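You operate a simulated robot arm through the tools that you are given. There is no shell and no other tool.

You are at the controls of a simulated robot arm. One attempt, no reset.

## Task
Change over from the yellow slide to the red flap for the tube at the fence.
Fine: free the red knob, run the slide back to 75 cm, lock it, push the tube to the red block, flap down.

Only the result counts: the job must be done as asked and must still hold three seconds after the hand-in. Knocking over, shifting, dropping, spilling or breaking anything else fails it.

## Robot
A 7-joint arm with a two-finger parallel gripper, fixed in place. Base frame: the origin is at the foot of the arm, x ahead of it, y to its left, z up; the work surface is at about z = 840. Lengths are in mm, angles in rad, forces in N, time in s.
With the tool pointing down near the work surface it reaches from about 240 to 680 mm from the base axis. Its first joint turns from -1.152 to 1.152 rad. Payload 2.4 kg.
The tool frame sits at the grasp point between the pads (the TCP): z along the fingers, y along the line on which they close. The tips reach 30 mm beyond it. Largest opening 94 mm; finger width 28, thickness 10; the body of the gripper, 50 by 96 mm, starts 55 mm behind the TCP.
Orientation is told as [roll, pitch, yaw] about the base's x, y, z axes, in that order, counted from this pose: with the fingers straight down and closing along the base's y, the tool's x points along the base's -x, its y along +y and its z along -z.

## Interface
- The arm moves only by the tool servo_tool. Its argument "plan" is a list of rows, each a list of 7 numbers: the turn, a rotation vector about the base's x, y, z in degrees, then the shift along the base's x, y, z in mm, then the gripper command, from -1 (shut) to 1 (fully open), values between in proportion. In form: [[ax, ay, az, x, y, z, claw], ...]. A call has 1 to 20 rows; each row is the pose to reach, as a shift and turn from the pose commanded when the call began. A row lasts 0.2 s, in which the tool goes at most 50 mm and 0.15 rad; a call with a longer step from one row to the next is refused whole, and so is a gripper value outside its range. Where a pose cannot be reached the arm comes as near as it can. A force on the tool above 90 N (or 10 N above the force at the start of the call, whichever is more), or a blocked arm, ends the call early, and 0.2 s more pass. The fingers move at their own pace (about 153 mm/s each) and stop on an object; they squeeze with about 22 N. The grip force told is the motor's: it shows also when the fingers shut on nothing. Time passes only in rows, and 0.2 s behind the last, so rows that repeat a pose let the fingers close. It gives the time, the measured TCP pose, the force on the tool (base axes), the opening and the grip force at its end, in the units of the frame above (readings bear some noise), with the torque about the TCP (base axes, N m) and any sound that the robot's microphone picked up.
- Cameras (640 x 400 px; columns grow to the right, rows downward): "scene" is fixed at [16.7, 458.9, 1448.9]; the picture's right is [-0.91, -0.41, 0.00], its down [-0.21, 0.46, -0.86] and it looks along [0.35, -0.79, -0.51] (base axes); focal length 314 px, centre (320, 200). "wrist" rides on the gripper at [76, 14, -102] in the tool frame; the picture's right is [-0.18, 0.98, 0.00], its down [-0.75, -0.14, -0.64] and it looks along [-0.63, -0.12, 0.77] (tool axes); focal length 243 px, centre (320, 200). There is no depth. A picture from a camera that has moved, and an enlarged one, comes with that camera's place and axes in the base frame and with its lens.
- grab_frame(camera): a new picture of that camera. No time passes.
- zoom(camera, box): a new picture of the part [left, top, right, bottom] of that camera's present view, enlarged. No time passes.
- hand_in(): hands the job in; it is judged then, once.

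Places have to be worked out from the pictures, the camera data and where the tool is seen. Open the gripper and draw the arm clear of the work before you hand the job in, unless the task says otherwise.

The tools are called after "Emit:" by a JSON object that holds its "method" and its "body". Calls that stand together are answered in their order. servo_tool: Moves the arm, as the interface text tells. Its arguments: {"type":"object","properties":{"plan":{"type":"array"}},"required":["plan"]} The other tools are called the same way: grab_frame (camera) takes a picture; zoom (camera, box) takes an enlarged picture of a part of a camera's view; hand_in () hands the job in.

At the start:

```text
time: 0.0
ee_pos: [322.4, -124.3, 1246.7]
ee_rot: [0.001, 0.001, 0.001]
wrist_force: [-0.2, -0.3, 0.0]
wrist_torque: [0.01, -0.04, -0.02]
opening: 93.7
grasp_force: 0.2
```

scene: 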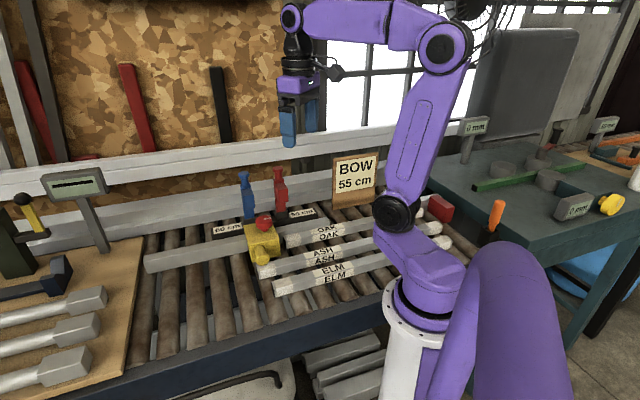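
wrist: 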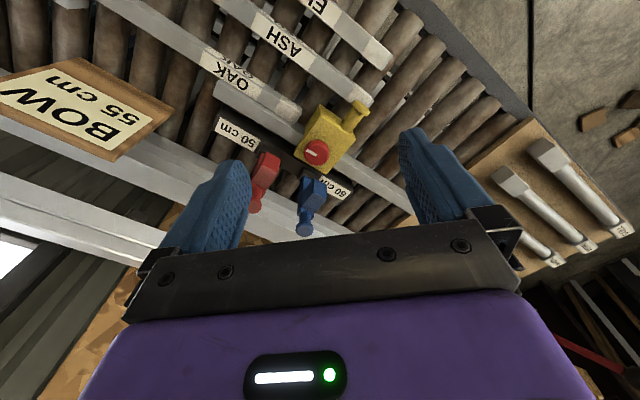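

I'll look closer at the work area before moving anything: the yellow slide with red knob, the red and blue flaps, and the labelled tubes.

Emit:
{"method": "zoom", "body": {"camera": "scene", "box": [130, 140, 330, 300]}}

Emit:
{"method": "zoom", "body": {"camera": "scene", "box": [280, 140, 480, 300]}}

Emit:
{"method": "zoom", "body": {"camera": "wrist", "box": [190, 60, 450, 250]}}

Emit:
{"method": "zoom", "body": {"camera": "scene", "box": [0, 160, 200, 390]}}

```text
2.50 times, centred on (230, 220) of scene
camera zoom: at [16.7, 458.9, 1448.9], right [-0.91, -0.41, 0.0], down [-0.21, 0.46, -0.86], along [0.35, -0.79, -0.51], focal length 784 px, centre (545, 150)
```

zoom: 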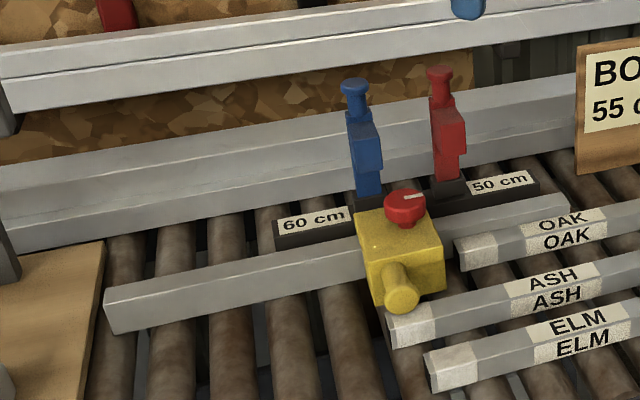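

```text
2.50 times, centred on (380, 220) of scene
camera zoom: at [16.7, 458.9, 1448.9], right [-0.91, -0.41, 0.0], down [-0.21, 0.46, -0.86], along [0.35, -0.79, -0.51], focal length 784 px, centre (170, 150)
```

zoom: 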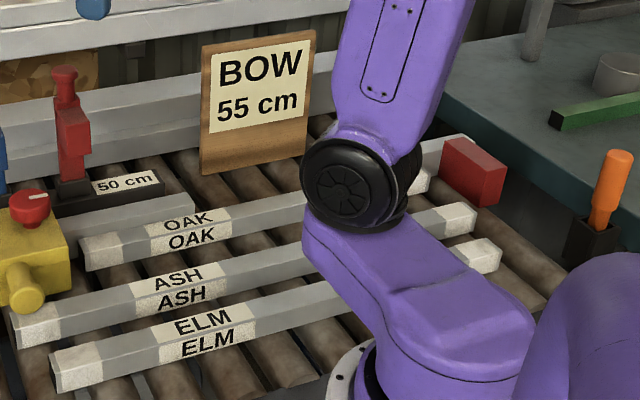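

```text
2.11 times, centred on (320, 155) of wrist
camera zoom: at [245.6, -111.5, 1351.0], right [0.18, 0.98, 0.0], down [0.75, -0.14, 0.64], along [0.63, -0.12, -0.77], focal length 511 px, centre (320, 295)
```

zoom: 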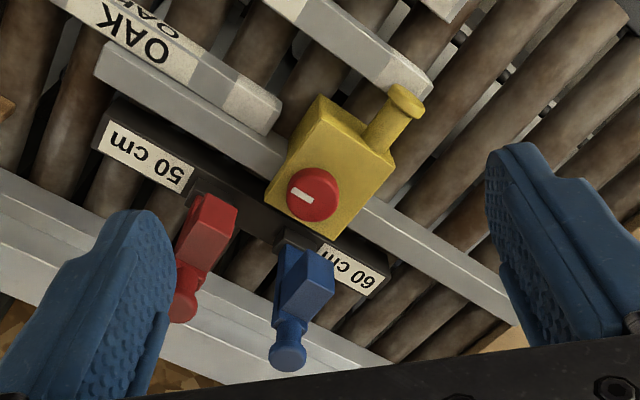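

```text
1.74 times, centred on (100, 275) of scene
camera zoom: at [16.7, 458.9, 1448.9], right [-0.91, -0.41, 0.0], down [-0.21, 0.46, -0.86], along [0.35, -0.79, -0.51], focal length 545 px, centre (703, 70)
```

zoom: 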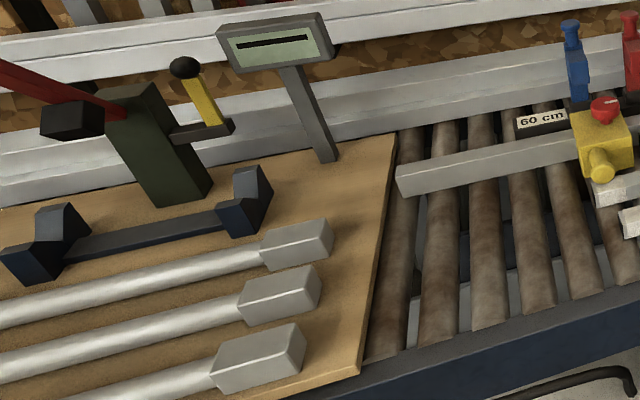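

Next I check the readout displays, the far right-hand end with the red block, and the BOW card from the scene camera.

Emit:
{"method": "zoom", "body": {"camera": "scene", "box": [30, 155, 130, 225]}}

Emit:
{"method": "zoom", "body": {"camera": "scene", "box": [400, 100, 640, 250]}}

Emit:
{"method": "zoom", "body": {"camera": "scene", "box": [220, 160, 320, 230]}}

Emit:
{"method": "zoom", "body": {"camera": "scene", "box": [230, 200, 310, 260]}}

Emit:
{"method": "zoom", "body": {"camera": "wrist", "box": [0, 0, 260, 190]}}

```text
5.71 times, centred on (80, 190) of scene
camera zoom: at [16.7, 458.9, 1448.9], right [-0.91, -0.41, 0.0], down [-0.21, 0.46, -0.86], along [0.35, -0.79, -0.51], focal length 1792 px, centre (1691, 257)
```

zoom: 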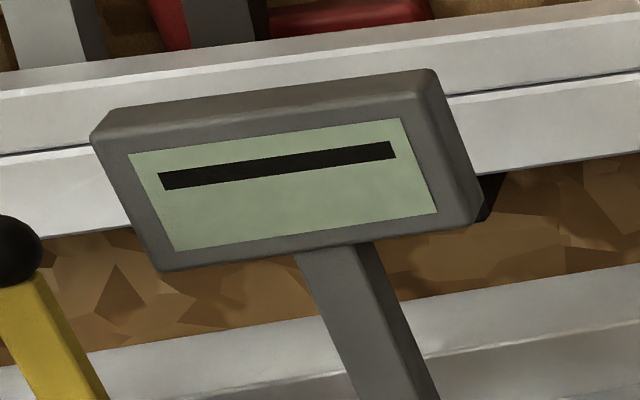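

```text
2.67 times, centred on (520, 175) of scene
camera zoom: at [16.7, 458.9, 1448.9], right [-0.91, -0.41, 0.0], down [-0.21, 0.46, -0.86], along [0.35, -0.79, -0.51], focal length 836 px, centre (-213, 267)
```

zoom: 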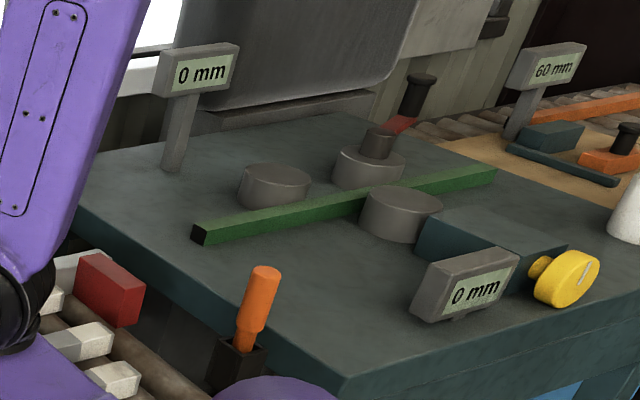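

```text
5.71 times, centred on (270, 195) of scene
camera zoom: at [16.7, 458.9, 1448.9], right [-0.91, -0.41, 0.0], down [-0.21, 0.46, -0.86], along [0.35, -0.79, -0.51], focal length 1792 px, centre (606, 229)
```

zoom: 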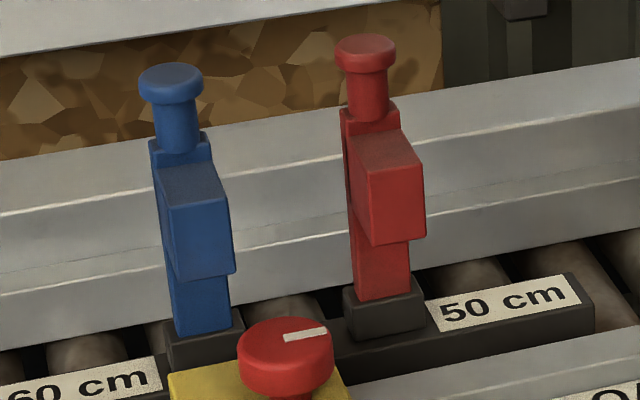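

```text
6.67 times, centred on (270, 230) of scene
camera zoom: at [16.7, 458.9, 1448.9], right [-0.91, -0.41, 0.0], down [-0.21, 0.46, -0.86], along [0.35, -0.79, -0.51], focal length 2090 px, centre (653, 0)
```

zoom: 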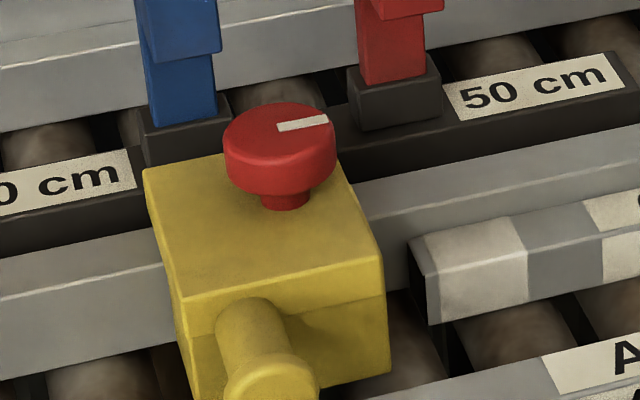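

```text
2.11 times, centred on (130, 95) of wrist
camera zoom: at [245.6, -111.5, 1351.0], right [0.18, 0.98, 0.0], down [0.75, -0.14, 0.64], along [0.63, -0.12, -0.77], focal length 511 px, centre (720, 421)
```

zoom: 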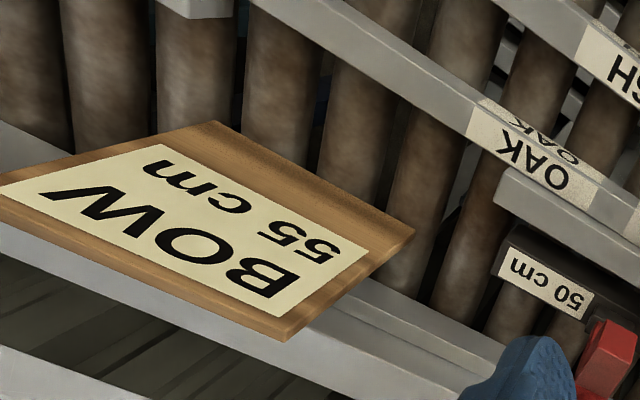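

OAK looks like the tube along the fence rail, with its left end at the yellow slide. I turn the tool to yaw about -90° and keep it high, so the wrist camera shows the right end with the red block.

Emit:
{"method": "servo_tool", "body": {"plan": [[0, 0, -8, -7, -3, 0, 1], [0, 0, -16, -14, -6, 0, 1], [0, 0, -24, -21, -9, 0, 1], [0, 0, -32, -28, -12, 0, 1], [0, 0, -40, -35, -15, 0, 1], [0, 0, -48, -42, -18, 0, 1], [0, 0, -56, -49, -21, 0, 1], [0, 0, -64, -56, -24, 0, 1], [0, 0, -72, -63, -27, 0, 1], [0, 0, -80, -70, -30, 0, 1], [0, 0, -80, -70, -30, 0, 1]]}}

Emit:
{"method": "grab_frame", "body": {"camera": "wrist"}}

Emit:
{"method": "grab_frame", "body": {"camera": "scene"}}

```text
time: 2.4
ee_pos: [251.9, -154.5, 1246.6]
ee_rot: [0.0, 0.0, -1.398]
wrist_force: [0.0, 0.6, 0.7]
wrist_torque: [0.0, 0.01, 0.02]
opening: 93.9
grasp_force: 0.1
```

```text
taken
camera wrist: at [252.0, -78.3, 1350.4], right [1.0, -0.01, 0.0], down [-0.01, -0.77, 0.64], along [-0.01, -0.64, -0.77], focal length 243 px, centre (320, 200)
```

wrist: 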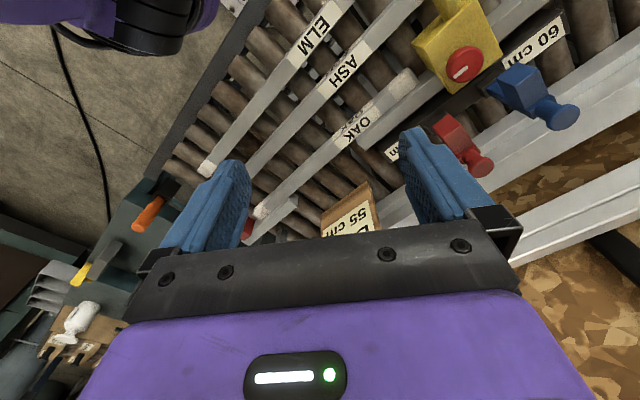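

```text
taken
```

scene: 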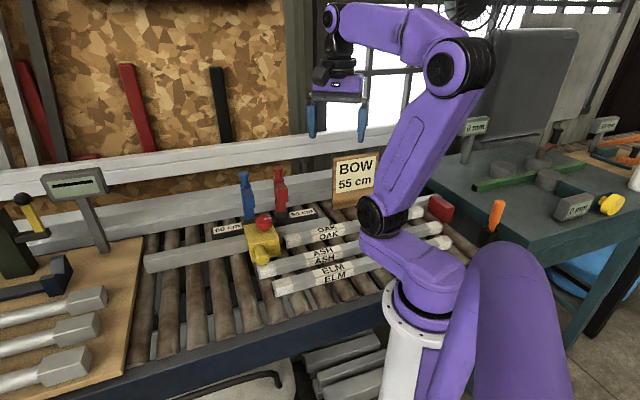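

The wrist view now covers OAK from its left end toward the red block. I enlarge the block area and the left-end area.

Emit:
{"method": "zoom", "body": {"camera": "wrist", "box": [140, 120, 400, 260]}}

Emit:
{"method": "zoom", "body": {"camera": "wrist", "box": [360, 0, 600, 200]}}

Emit:
{"method": "zoom", "body": {"camera": "scene", "box": [360, 180, 480, 290]}}

```text
2.46 times, centred on (270, 190) of wrist
camera zoom: at [252.0, -78.3, 1350.4], right [1.0, -0.01, 0.0], down [-0.01, -0.77, 0.64], along [-0.01, -0.64, -0.77], focal length 597 px, centre (443, 225)
```

zoom: 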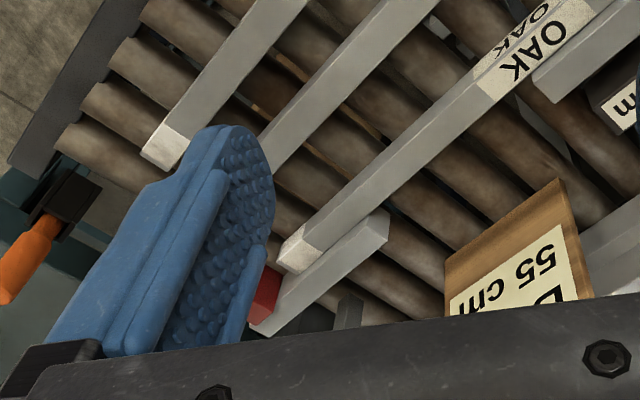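

```text
2.00 times, centred on (480, 100) of wrist
camera zoom: at [252.0, -78.3, 1350.4], right [1.0, -0.01, 0.0], down [-0.01, -0.77, 0.64], along [-0.01, -0.64, -0.77], focal length 485 px, centre (0, 400)
```

zoom: 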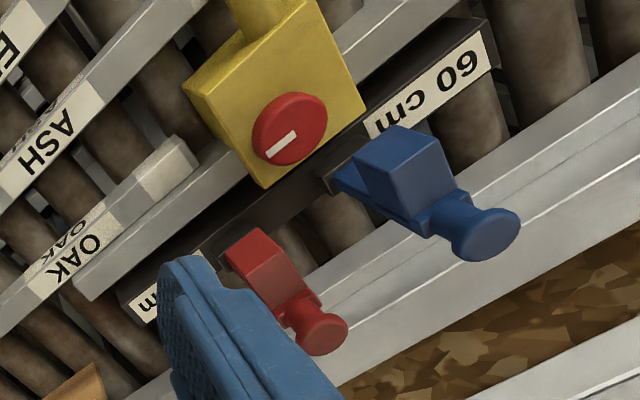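

```text
3.64 times, centred on (420, 235) of scene
camera zoom: at [16.7, 458.9, 1448.9], right [-0.91, -0.41, 0.0], down [-0.21, 0.46, -0.86], along [0.35, -0.79, -0.51], focal length 1140 px, centre (-44, 73)
```

zoom: 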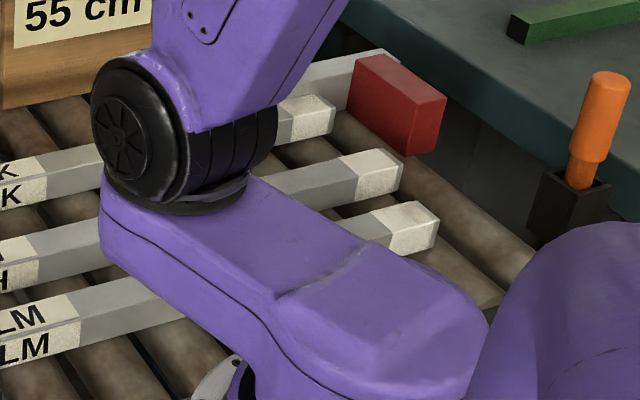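

OAK's right end sits about 4 cm short of the red block, and its left end is near 52 cm. The flap spacing gives a real 10 cm scale, and the slide's right face reads about 55 cm. I move in over the slide at yaw -45°, still well above the flaps, to measure it more closely.

Emit:
{"method": "servo_tool", "body": {"plan": [[0, 0, 7, 28, 14, -20, 1], [0, 0, 14, 56, 28, -40, 1], [0, 0, 21, 84, 42, -60, 1], [0, 0, 28, 112, 56, -80, 1], [0, 0, 35, 138, 70, -100, 1], [0, 0, 35, 138, 70, -100, 1]]}}

Emit:
{"method": "grab_frame", "body": {"camera": "wrist"}}

Emit:
{"method": "zoom", "body": {"camera": "wrist", "box": [200, 40, 460, 220]}}

```text
time: 3.8
ee_pos: [390.6, -84.7, 1146.1]
ee_rot: [-0.001, 0.0, -0.781]
wrist_force: [-0.6, -1.3, 0.3]
wrist_torque: [0.0, -0.01, -0.01]
opening: 94.0
grasp_force: 0.1
```

```text
taken
camera wrist: at [345.6, -21.7, 1249.9], right [0.82, 0.57, 0.0], down [0.43, -0.63, 0.64], along [0.36, -0.53, -0.77], focal length 243 px, centre (320, 200)
```

wrist: 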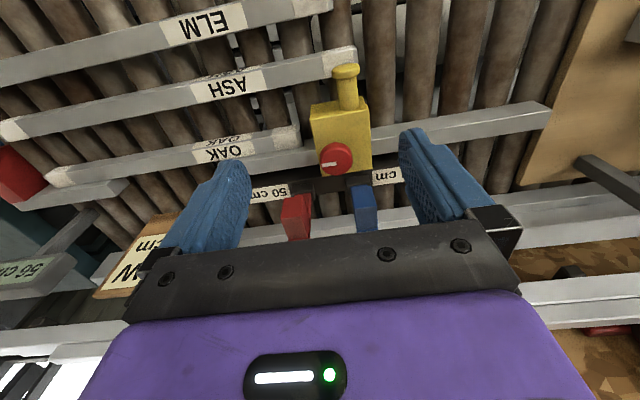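

```text
2.22 times, centred on (330, 130) of wrist
camera zoom: at [345.6, -21.7, 1249.9], right [0.82, 0.57, 0.0], down [0.43, -0.63, 0.64], along [0.36, -0.53, -0.77], focal length 539 px, centre (298, 356)
```

zoom: 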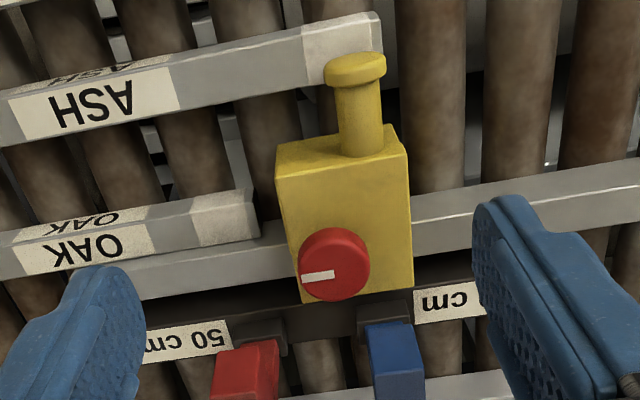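

The full line, OAK, slide and red block, is visible here. I enlarge the far-left part and the display there, in case it reads the slide position.

Emit:
{"method": "zoom", "body": {"camera": "wrist", "box": [0, 130, 200, 310]}}

Emit:
{"method": "zoom", "body": {"camera": "wrist", "box": [240, 90, 420, 240]}}

Emit:
{"method": "zoom", "body": {"camera": "wrist", "box": [0, 0, 320, 200]}}

Emit:
{"method": "zoom", "body": {"camera": "wrist", "box": [320, 0, 640, 200]}}

```text
2.22 times, centred on (100, 220) of wrist
camera zoom: at [345.6, -21.7, 1249.9], right [0.82, 0.57, 0.0], down [0.43, -0.63, 0.64], along [0.36, -0.53, -0.77], focal length 539 px, centre (809, 156)
```

zoom: 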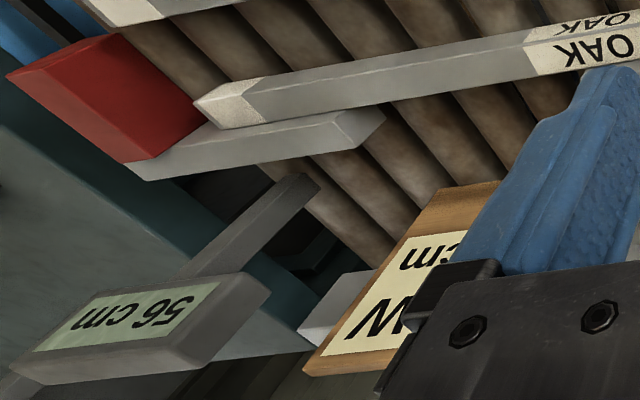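

```text
2.67 times, centred on (330, 165) of wrist
camera zoom: at [345.6, -21.7, 1249.9], right [0.82, 0.57, 0.0], down [0.43, -0.63, 0.64], along [0.36, -0.53, -0.77], focal length 647 px, centre (293, 293)
```

zoom: 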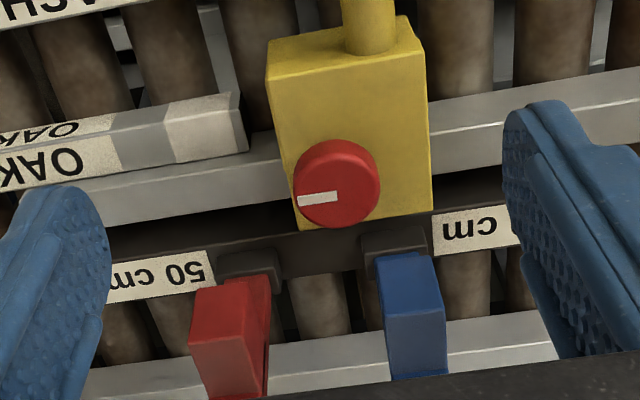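

```text
2.00 times, centred on (160, 100) of wrist
camera zoom: at [345.6, -21.7, 1249.9], right [0.82, 0.57, 0.0], down [0.43, -0.63, 0.64], along [0.36, -0.53, -0.77], focal length 485 px, centre (640, 400)
```

zoom: 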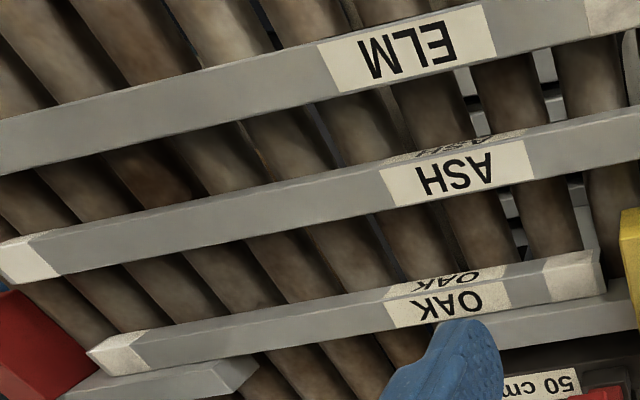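

```text
2.00 times, centred on (480, 100) of wrist
camera zoom: at [345.6, -21.7, 1249.9], right [0.82, 0.57, 0.0], down [0.43, -0.63, 0.64], along [0.36, -0.53, -0.77], focal length 485 px, centre (0, 400)
```

zoom: 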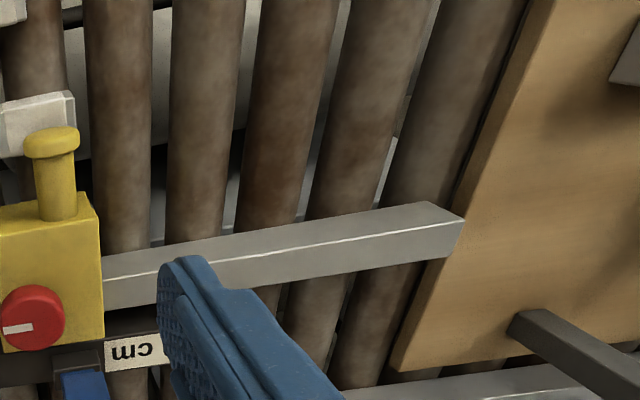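

A far display reads "56 cm", which looks like the slide's readout. Triangulating both cameras puts the knob at about (469, -161), top z about 935, and the slide body top at about 898. I hover above the knob at yaw -90° to centre on it.

Emit:
{"method": "servo_tool", "body": {"plan": [[0, 0, -7.5, 13, -13, -8, 1], [0, 0, -15, 26, -26, -16, 1], [0, 0, -22.5, 39, -39, -24, 1], [0, 0, -30, 52, -52, -32, 1], [0, 0, -37.5, 65, -65, -40, 1], [0, 0, -45, 78.4, -76.3, -46, 1], [0, 0, -45, 78.4, -76.3, -46, 1]]}}

Emit:
{"method": "grab_frame", "body": {"camera": "wrist"}}

Emit:
{"method": "zoom", "body": {"camera": "wrist", "box": [220, 20, 440, 180]}}

Emit:
{"method": "grab_frame", "body": {"camera": "scene"}}

```text
time: 5.4
ee_pos: [468.4, -161.0, 1102.1]
ee_rot: [0.0, 0.001, -1.571]
wrist_force: [-0.1, 0.3, 0.1]
wrist_torque: [0.01, -0.03, 0.0]
opening: 94.2
grasp_force: 0.1
```

```text
taken
camera wrist: at [482.6, -85.2, 1205.5], right [0.98, -0.19, 0.0], down [-0.14, -0.75, 0.64], along [-0.12, -0.63, -0.77], focal length 243 px, centre (320, 200)
```

wrist: 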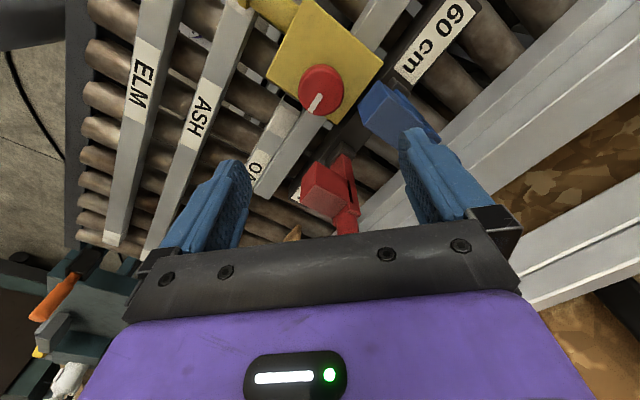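

```text
2.50 times, centred on (330, 100) of wrist
camera zoom: at [482.6, -85.2, 1205.5], right [0.98, -0.19, 0.0], down [-0.14, -0.75, 0.64], along [-0.12, -0.63, -0.77], focal length 606 px, centre (295, 450)
```

zoom: 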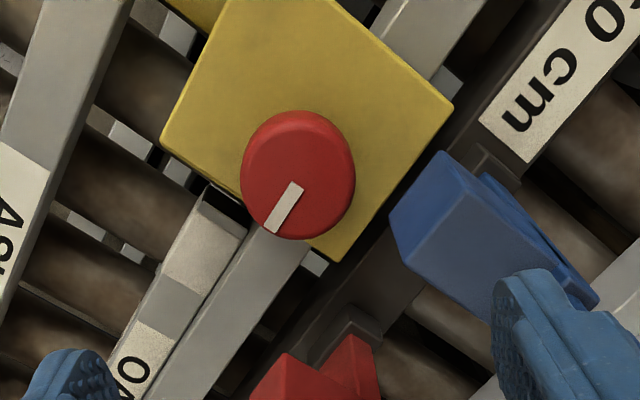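

```text
taken
```

scene: 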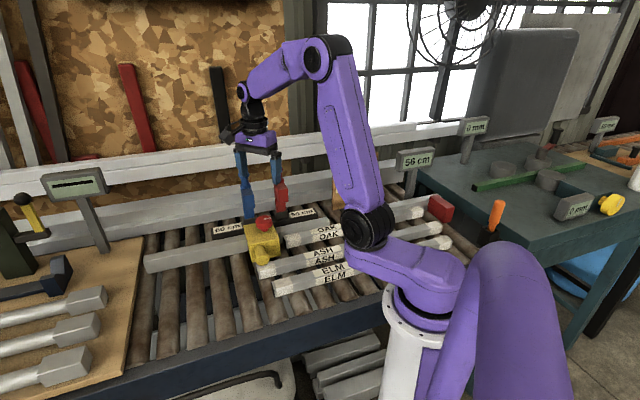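

The knob is centred under the TCP. The blue flap's stop block sticks out close to the knob's line, at about z 955-1005, so I need the exact clearances. I take closer scene zooms of the knob, the flaps and the readout.

Emit:
{"method": "zoom", "body": {"camera": "scene", "box": [235, 200, 299, 240]}}

Emit:
{"method": "zoom", "body": {"camera": "scene", "box": [220, 160, 316, 220]}}

Emit:
{"method": "zoom", "body": {"camera": "scene", "box": [376, 140, 472, 240]}}

Emit:
{"method": "zoom", "body": {"camera": "wrist", "box": [280, 60, 420, 240]}}

```text
10.00 times, centred on (267, 220) of scene
camera zoom: at [16.7, 458.9, 1448.9], right [-0.91, -0.41, 0.0], down [-0.21, 0.46, -0.86], along [0.35, -0.79, -0.51], focal length 3135 px, centre (850, 0)
```

zoom: 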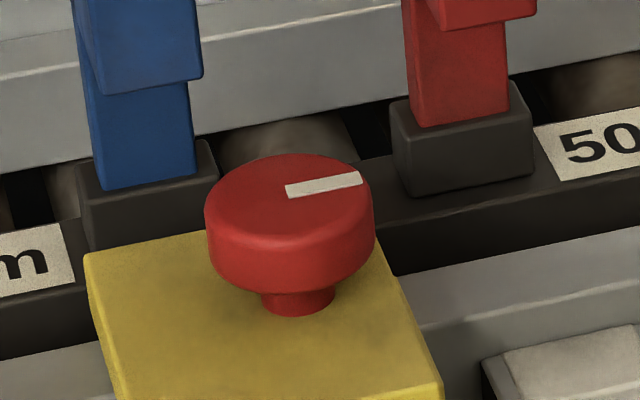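

```text
6.67 times, centred on (268, 190) of scene
camera zoom: at [16.7, 458.9, 1448.9], right [-0.91, -0.41, 0.0], down [-0.21, 0.46, -0.86], along [0.35, -0.79, -0.51], focal length 2090 px, centre (667, 267)
```

zoom: 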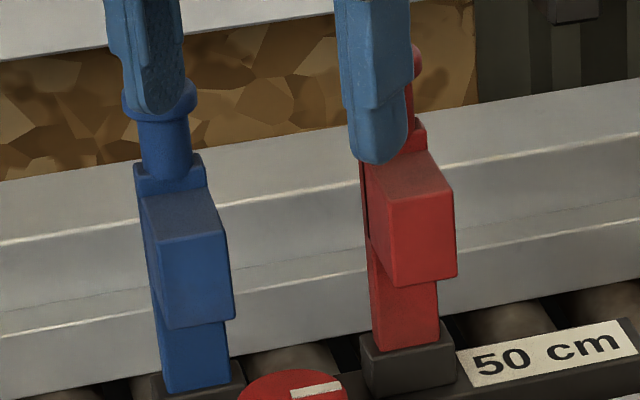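

```text
4.00 times, centred on (424, 190) of scene
camera zoom: at [16.7, 458.9, 1448.9], right [-0.91, -0.41, 0.0], down [-0.21, 0.46, -0.86], along [0.35, -0.79, -0.51], focal length 1254 px, centre (-96, 240)
```

zoom: 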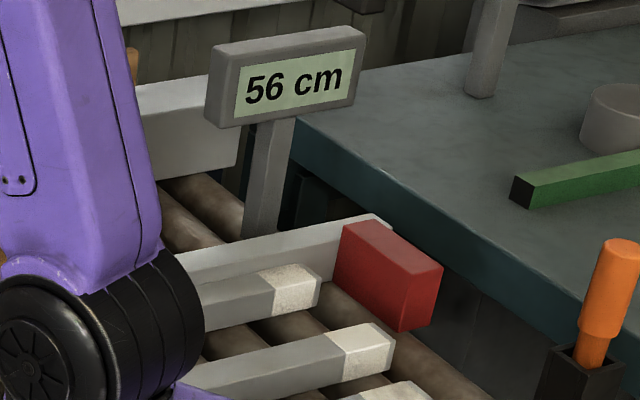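

```text
2.22 times, centred on (350, 150) of wrist
camera zoom: at [482.6, -85.2, 1205.5], right [0.98, -0.19, 0.0], down [-0.14, -0.75, 0.64], along [-0.12, -0.63, -0.77], focal length 539 px, centre (253, 311)
```

zoom: 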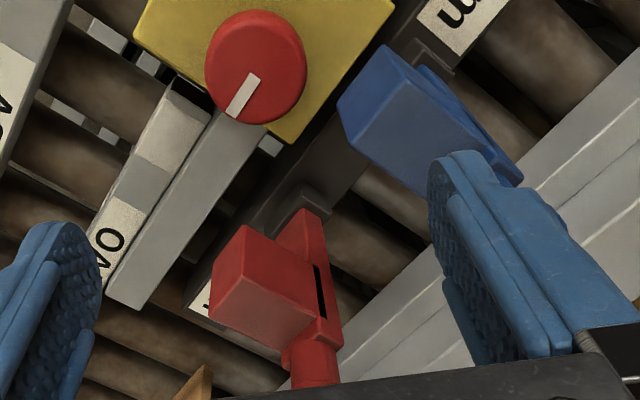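

Knob: about 49 mm across, z 915-933. Stop blocks: z 965-1007, front face about 34 mm behind the knob axis. I turn to yaw -58° so the hand's narrow side faces the flaps, then come down to just above the knob and check alignment.

Emit:
{"method": "servo_tool", "body": {"plan": [[0, 0, 8, 0, 0, 0, 1], [0, 0, 16, 0, 0, 0, 1], [0, 0, 24, 0.5, 0.5, 0, 1], [0, 0, 32, 0.5, 1, 0, 1], [0, 0, 32, 0.5, 1, -35, 1], [0, 0, 32, 0.5, 1, -70, 1], [0, 0, 32, 0.5, 1, -100, 1], [0, 0, 32, 0.5, 1, -120, 1], [0, 0, 32, 0.5, 1, -120, 1]]}}

Emit:
{"method": "grab_frame", "body": {"camera": "wrist"}}

Emit:
{"method": "zoom", "body": {"camera": "wrist", "box": [220, 60, 420, 220]}}

Emit:
{"method": "zoom", "body": {"camera": "scene", "box": [215, 140, 311, 260]}}

```text
time: 7.4
ee_pos: [468.3, -159.7, 979.9]
ee_rot: [0.0, -0.002, -1.011]
wrist_force: [-0.1, 0.8, -0.2]
wrist_torque: [0.02, -0.03, 0.02]
opening: 93.7
grasp_force: 0.1
```

```text
taken
camera wrist: at [439.4, -89.2, 1084.0], right [0.93, 0.37, 0.0], down [0.28, -0.71, 0.64], along [0.23, -0.6, -0.77], focal length 243 px, centre (320, 200)
```

wrist: 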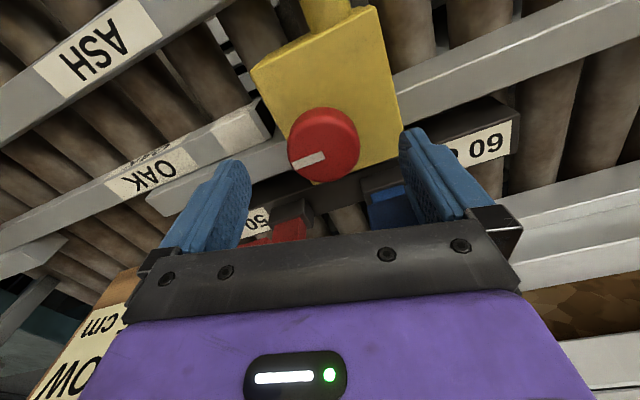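

```text
2.50 times, centred on (320, 140) of wrist
camera zoom: at [439.4, -89.2, 1084.0], right [0.93, 0.37, 0.0], down [0.28, -0.71, 0.64], along [0.23, -0.6, -0.77], focal length 606 px, centre (320, 350)
```

zoom: 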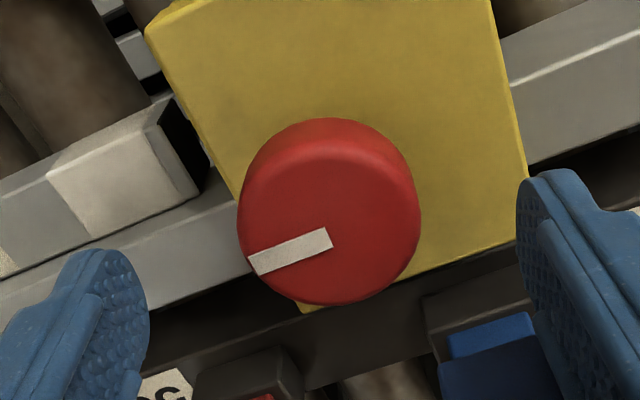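

```text
3.33 times, centred on (263, 200) of scene
camera zoom: at [16.7, 458.9, 1448.9], right [-0.91, -0.41, 0.0], down [-0.21, 0.46, -0.86], along [0.35, -0.79, -0.51], focal length 1045 px, centre (510, 200)
```

zoom: 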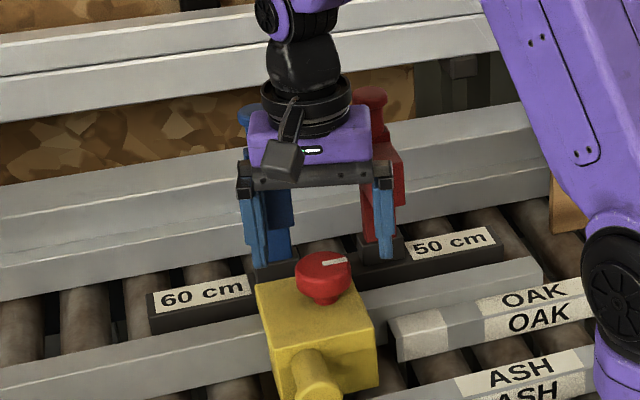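

The knob reads about 2 mm off to the +x side. I correct that, use yaw -52° for clearance to the blue block, come down to TCP z 946 (tips about 916) and close on the knob.

Emit:
{"method": "servo_tool", "body": {"plan": [[0, 0, 6, 2, -0.5, -10, 1], [0, 0, 6, 2, -0.5, -22, 1], [0, 0, 6, 2, -0.5, -34, 1], [0, 0, 6, 2, -0.5, -34, 0.3], [0, 0, 6, 2, -0.5, -34, -0.3], [0, 0, 6, 2, -0.5, -34, -1], [0, 0, 6, 2, -0.5, -34, -1]]}}

Emit:
{"method": "grab_frame", "body": {"camera": "wrist"}}

Emit:
{"method": "zoom", "body": {"camera": "scene", "box": [215, 140, 311, 260]}}

```text
time: 8.2
ee_pos: [474.8, -162.3, 958.2]
ee_rot: [0.011, -0.02, -0.903]
wrist_force: [-11.6, 4.4, 28.9]
wrist_torque: [-0.39, -1.6, 0.12]
opening: 61.2
grasp_force: 0.4
stopped in row 4: the force on the tool passed its limit at 130 N (the readings are from after the stop); the commanded pose is now the measured one
```

```text
taken
camera wrist: at [436.4, -93.5, 1061.1], right [0.89, 0.46, 0.01], down [0.34, -0.67, 0.65], along [0.31, -0.58, -0.76], focal length 243 px, centre (320, 200)
```

wrist: 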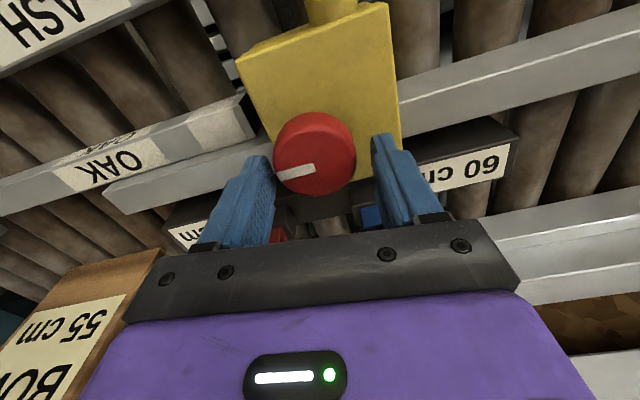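

```text
3.33 times, centred on (263, 200) of scene
camera zoom: at [15.9, 459.2, 1448.8], right [-0.91, -0.41, 0.0], down [-0.21, 0.46, -0.86], along [0.35, -0.79, -0.51], focal length 1045 px, centre (510, 200)
```

zoom: 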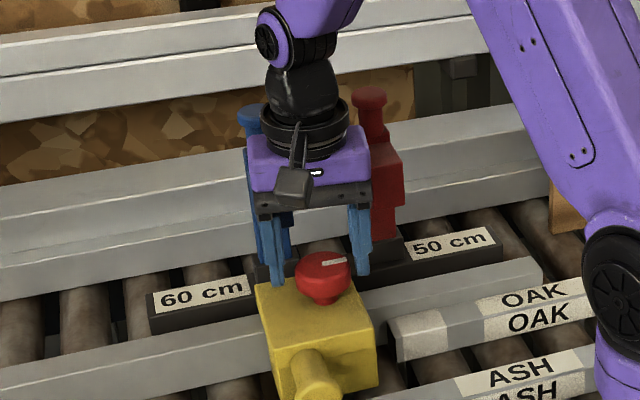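

The tool stopped on contact. Working back from the torque, the load is about 35-40 mm from the TCP toward +n, so the hand's underside touched the top of the blue flap's block. I lift straight up and check that the blue flap hasn't moved.

Emit:
{"method": "servo_tool", "body": {"plan": [[0, 0, 0, -1, 1, 15, 0.3], [0, 0, 0, -3, 2, 45, 0.3], [0, 0, 0, -20, 20, 90, 0.3], [0, 0, 0, -40, 40, 130, 0.3], [0, 0, 0, -60, 60, 130, 0.3], [0, 0, 0, -60, 60, 130, 0.3]]}}

Emit:
{"method": "grab_frame", "body": {"camera": "wrist"}}

Emit:
{"method": "grab_frame", "body": {"camera": "scene"}}

Emit:
{"method": "zoom", "body": {"camera": "scene", "box": [220, 160, 320, 230]}}

```text
refused: row 3 steps farther than a row can; nothing moved
```

```text
taken
camera wrist: at [436.4, -93.5, 1061.1], right [0.89, 0.46, 0.01], down [0.34, -0.67, 0.65], along [0.31, -0.58, -0.76], focal length 243 px, centre (320, 200)
```

wrist: 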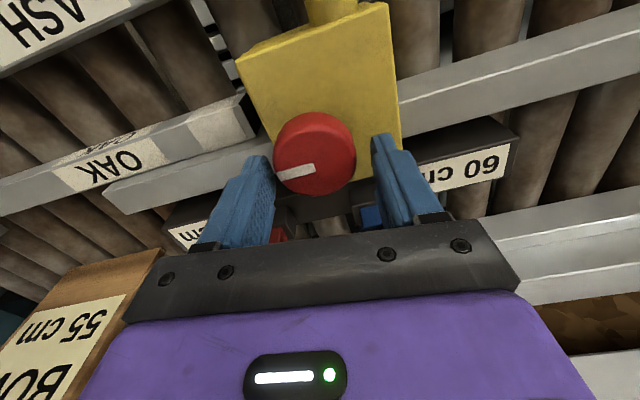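

```text
taken
```

scene: 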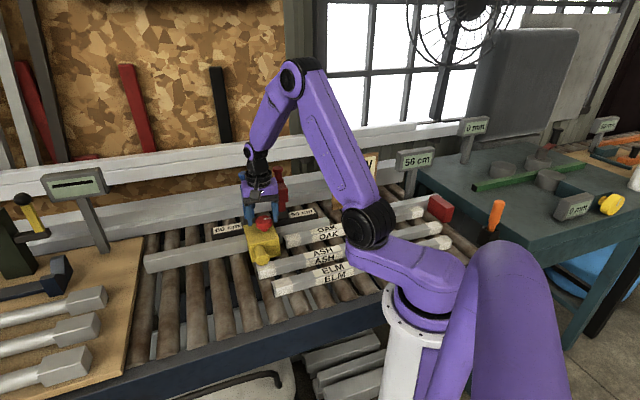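

```text
5.71 times, centred on (270, 195) of scene
camera zoom: at [15.9, 459.2, 1448.8], right [-0.91, -0.41, 0.0], down [-0.21, 0.46, -0.86], along [0.35, -0.79, -0.51], focal length 1792 px, centre (606, 229)
```

zoom: 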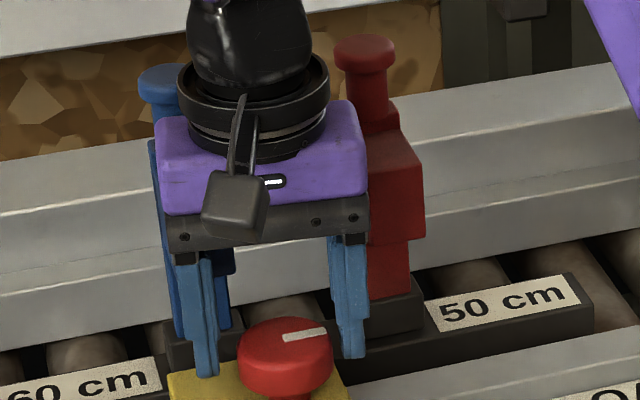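

The plan was refused because one row stepped too far, so nothing moved. Same retreat with shorter steps.

Emit:
{"method": "servo_tool", "body": {"plan": [[0, 0, 0, -1, 1, 15, 0.3], [0, 0, 0, -3, 3, 45, 0.3], [0, 0, 0, -13, 13, 80, 0.3], [0, 0, 0, -30, 30, 115, 0.3], [0, 0, 0, -50, 50, 140, 0.3], [0, 0, 0, -60, 60, 145, 0.3], [0, 0, 0, -60, 60, 145, 0.3]]}}

Emit:
{"method": "grab_frame", "body": {"camera": "wrist"}}

Emit:
{"method": "zoom", "body": {"camera": "scene", "box": [220, 160, 320, 230]}}

Emit:
{"method": "zoom", "body": {"camera": "scene", "box": [215, 150, 311, 260]}}

```text
time: 9.8
ee_pos: [414.0, -101.4, 1101.9]
ee_rot: [0.009, -0.013, -0.903]
wrist_force: [-0.5, -0.6, -0.1]
wrist_torque: [0.01, 0.02, 0.0]
opening: 61.0
grasp_force: 0.1
```

```text
taken
camera wrist: at [375.8, -34.0, 1204.8], right [0.89, 0.46, 0.01], down [0.35, -0.68, 0.65], along [0.31, -0.57, -0.76], focal length 243 px, centre (320, 200)
```

wrist: 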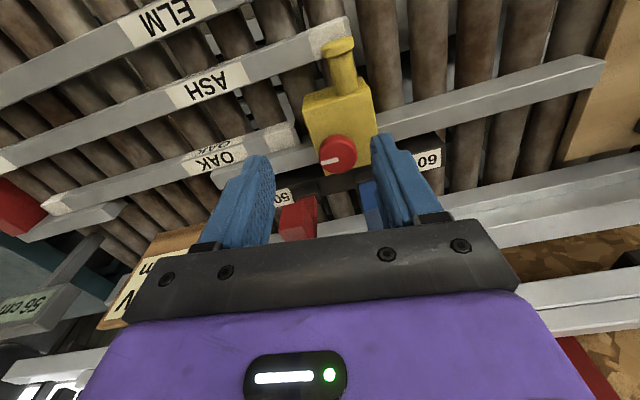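

```text
5.71 times, centred on (270, 195) of scene
camera zoom: at [16.7, 459.0, 1448.9], right [-0.91, -0.41, 0.0], down [-0.21, 0.46, -0.86], along [0.35, -0.79, -0.51], focal length 1792 px, centre (606, 229)
```

zoom: 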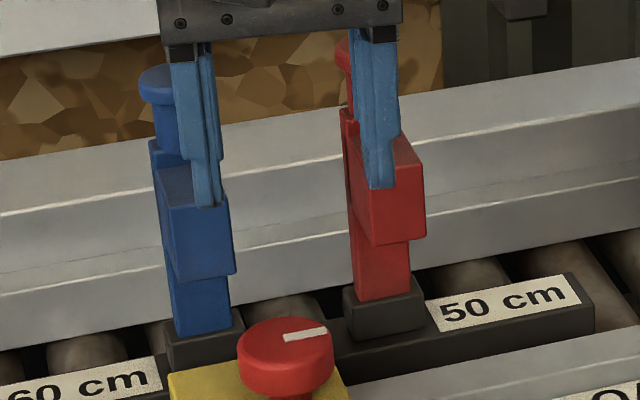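

```text
3.64 times, centred on (263, 205) of scene
camera zoom: at [16.7, 459.0, 1448.9], right [-0.91, -0.41, 0.0], down [-0.21, 0.46, -0.86], along [0.35, -0.79, -0.51], focal length 1140 px, centre (527, 182)
```

zoom: 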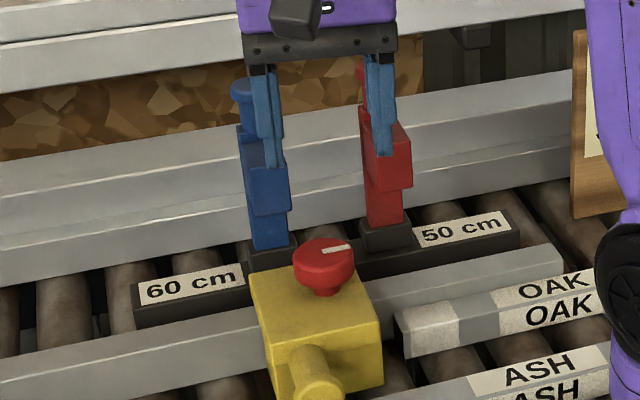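

The blue flap is exactly where it was. I'll lean the hand 20° away from the flaps, about the closing axis, so the palm clears the blocks while the pads stay flat on the knob. I set that lean at yaw -45° and stop above the knob to check.

Emit:
{"method": "servo_tool", "body": {"plan": [[-5.2, -4.1, 2.2, 0, 0, 0, 0.6], [-10.3, -8.3, 4.5, 0, 0, 0, 0.6], [-15.5, -12.4, 6.7, 0, 0, 0, 0.6], [-15.5, -12.4, 6.7, 14, -14, -25, 0.6], [-15.5, -12.4, 6.7, 28, -29, -50, 0.6], [-15.5, -12.4, 6.7, 42, -44, -75, 0.6], [-15.5, -12.4, 6.7, 56.5, -58.6, -100, 0.6], [-15.5, -12.4, 6.7, 56.5, -58.6, -100, 0.6]]}}

Emit:
{"method": "grab_frame", "body": {"camera": "wrist"}}

Emit:
{"method": "zoom", "body": {"camera": "scene", "box": [215, 140, 311, 260]}}

```text
time: 11.6
ee_pos: [471.3, -161.3, 1000.6]
ee_rot: [-0.01, -0.36, -0.783]
wrist_force: [-0.9, 1.2, 0.5]
wrist_torque: [0.02, -0.04, -0.02]
opening: 75.4
grasp_force: 0.0
```

```text
taken
camera wrist: at [405.6, -76.2, 1070.3], right [0.82, 0.57, 0.06], down [0.24, -0.43, 0.87], along [0.52, -0.7, -0.49], focal length 243 px, centre (320, 200)
```

wrist: 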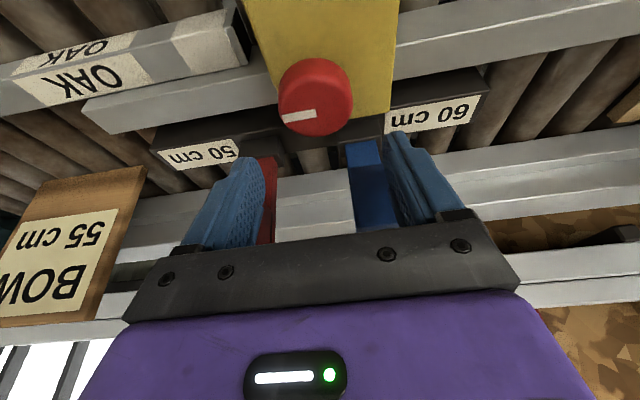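

```text
3.33 times, centred on (263, 200) of scene
camera zoom: at [16.7, 458.9, 1448.9], right [-0.91, -0.41, 0.0], down [-0.21, 0.46, -0.86], along [0.35, -0.79, -0.51], focal length 1045 px, centre (510, 200)
```

zoom: 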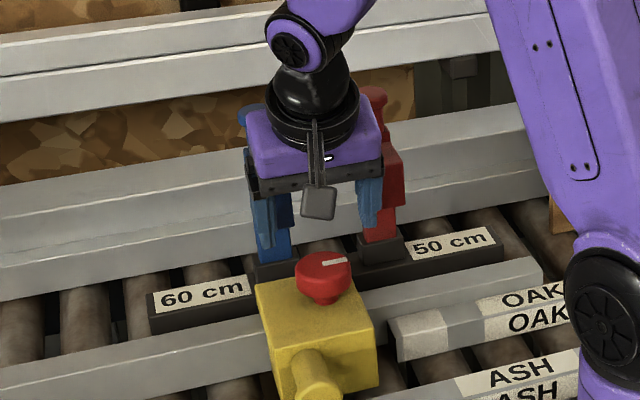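

The lean works, at pitch -20.6°. I zoom on the knob to fix its axis more precisely before going down.

Emit:
{"method": "zoom", "body": {"camera": "wrist", "box": [250, 40, 390, 160]}}

Emit:
{"method": "zoom", "body": {"camera": "scene", "box": [235, 200, 299, 240]}}

```text
3.33 times, centred on (320, 100) of wrist
camera zoom: at [405.6, -76.2, 1070.3], right [0.82, 0.57, 0.06], down [0.24, -0.43, 0.87], along [0.52, -0.7, -0.49], focal length 809 px, centre (320, 533)
```

zoom: 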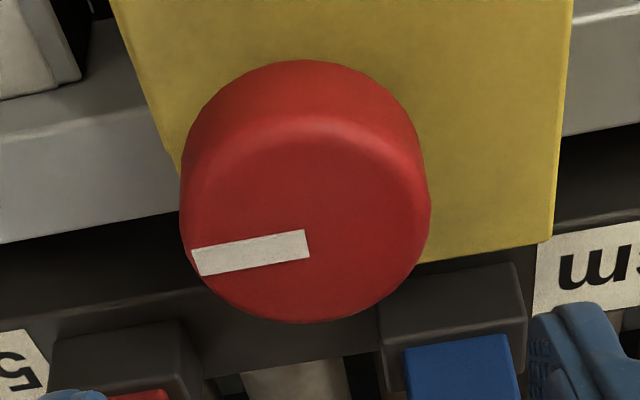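

```text
10.00 times, centred on (267, 220) of scene
camera zoom: at [16.7, 458.9, 1448.9], right [-0.91, -0.41, 0.0], down [-0.21, 0.46, -0.86], along [0.35, -0.79, -0.51], focal length 3135 px, centre (850, 0)
```

zoom: 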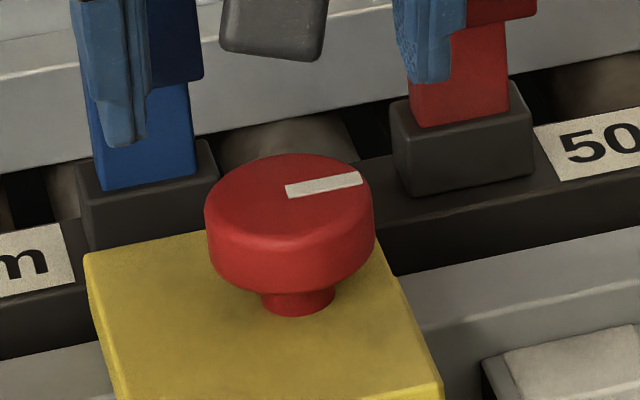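

Combining the four views puts the knob axis at about (469.5, -160) with its top at z about 940. I go down slowly to TCP z about 945 with the lean kept, and watch the force before closing.

Emit:
{"method": "servo_tool", "body": {"plan": [[0, 0, 0, -1, 0.5, -15, 0.6], [0, 0, 0, -1.5, 1, -30, 0.6], [0, 0, 0, -1.5, 1, -42, 0.6], [0, 0, 0, -1.5, 1, -50, 0.6], [0, 0, 0, -1.5, 1, -55, 0.6], [0, 0, 0, -1.5, 1, -55, 0.6]]}}

Emit:
{"method": "grab_frame", "body": {"camera": "wrist"}}

Emit:
{"method": "zoom", "body": {"camera": "scene", "box": [215, 140, 311, 260]}}

```text
time: 13.0
ee_pos: [469.8, -159.5, 947.6]
ee_rot: [-0.011, -0.36, -0.785]
wrist_force: [0.4, -0.3, -0.3]
wrist_torque: [0.0, -0.03, 0.01]
opening: 75.1
grasp_force: 0.0
```

```text
taken
camera wrist: at [403.6, -73.9, 1016.5], right [0.82, 0.57, 0.06], down [0.24, -0.43, 0.87], along [0.52, -0.7, -0.49], focal length 243 px, centre (320, 200)
```

wrist: 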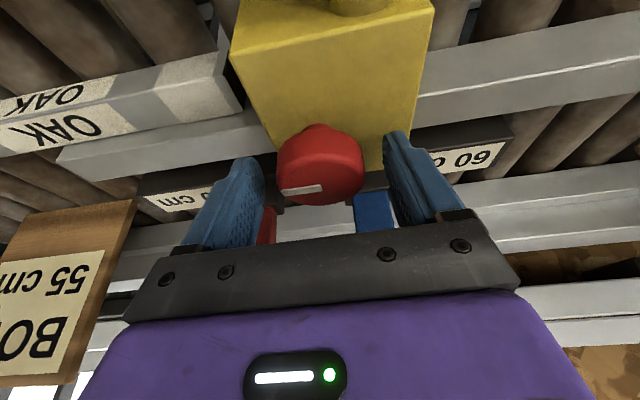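

```text
3.33 times, centred on (263, 200) of scene
camera zoom: at [16.7, 458.9, 1448.9], right [-0.91, -0.41, 0.0], down [-0.21, 0.46, -0.86], along [0.35, -0.79, -0.51], focal length 1045 px, centre (510, 200)
```

zoom: 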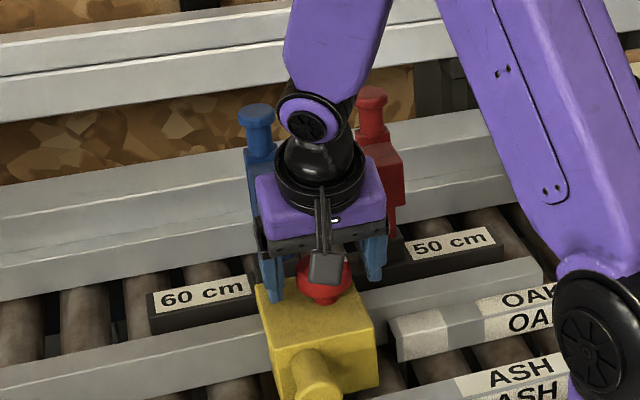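

No contact, and the knob is centred between the pads. I close on it.

Emit:
{"method": "servo_tool", "body": {"plan": [[0, 0, 0, 0, 0, -1, 0.3], [0, 0, 0, 0, 0, -1, -0.2], [0, 0, 0, 0, 0, -1, -1], [0, 0, 0, 0, 0, -1, -1]]}}

Emit:
{"method": "zoom", "body": {"camera": "wrist", "box": [220, 100, 420, 240]}}

```text
time: 14.0
ee_pos: [471.6, -158.7, 947.3]
ee_rot: [-0.008, -0.361, -0.782]
wrist_force: [1.5, 5.0, 0.8]
wrist_torque: [0.04, -0.04, 0.02]
opening: 48.5
grasp_force: 45.2
```

```text
2.86 times, centred on (320, 170) of wrist
camera zoom: at [404.3, -73.6, 1015.7], right [0.82, 0.57, 0.06], down [0.24, -0.43, 0.87], along [0.52, -0.7, -0.49], focal length 693 px, centre (320, 286)
```

zoom: 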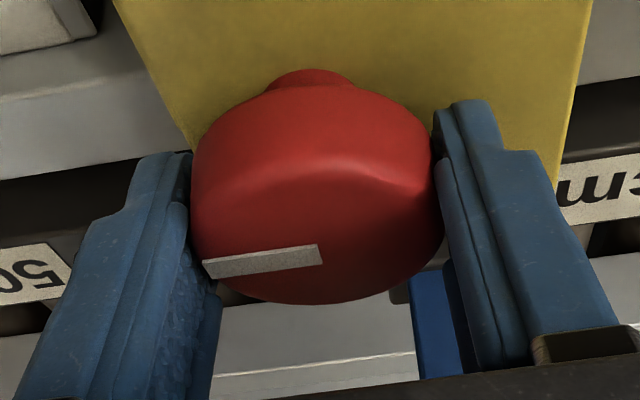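

Holding the knob at 48.5 mm. I try turning it counter-clockwise (seen from above) in small steps, watching torque and sound.

Emit:
{"method": "servo_tool", "body": {"plan": [[0, 0, 0, 1, 0.5, 0, -1], [0, 0, 5, 1.5, 0.7, 0, -1], [0, 0, 10, 1.5, 0.7, 0, -1], [0, 0, 15, 1.5, 0.7, 0, -1], [0, 0, 20, 1.5, 0.7, 0, -1], [0, 0, 20, 1.5, 0.7, 0, -1]]}}

Emit:
{"method": "zoom", "body": {"camera": "wrist", "box": [220, 100, 420, 240]}}

Emit:
{"method": "zoom", "body": {"camera": "scene", "box": [215, 140, 311, 260]}}

```text
time: 15.4
ee_pos: [471.3, -158.6, 945.8]
ee_rot: [-0.011, -0.36, -0.433]
wrist_force: [-6.0, -1.3, 5.6]
wrist_torque: [-0.05, -0.12, 0.02]
opening: 48.1
grasp_force: 44.7
```

```text
2.86 times, centred on (320, 170) of wrist
camera zoom: at [378.9, -101.0, 1015.8], right [0.57, 0.82, 0.06], down [0.38, -0.32, 0.87], along [0.73, -0.48, -0.5], focal length 693 px, centre (320, 286)
```

zoom: 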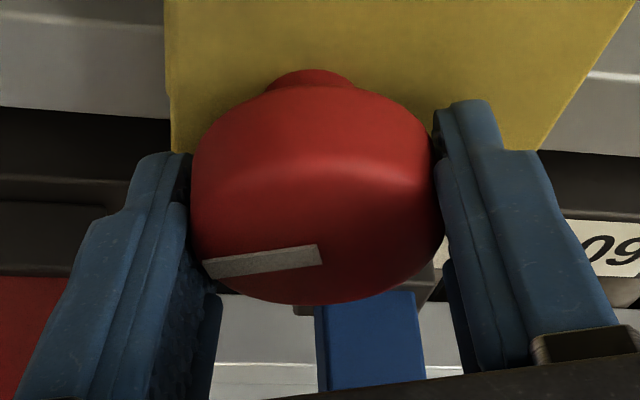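

```text
3.33 times, centred on (263, 200) of scene
camera zoom: at [16.4, 458.9, 1448.9], right [-0.91, -0.41, 0.0], down [-0.21, 0.46, -0.86], along [0.35, -0.79, -0.51], focal length 1045 px, centre (510, 200)
```

zoom: 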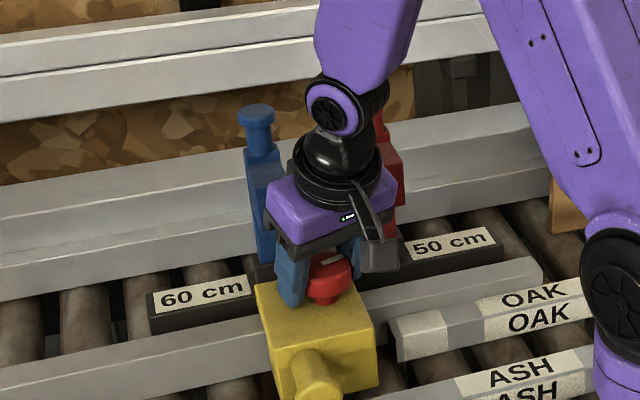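

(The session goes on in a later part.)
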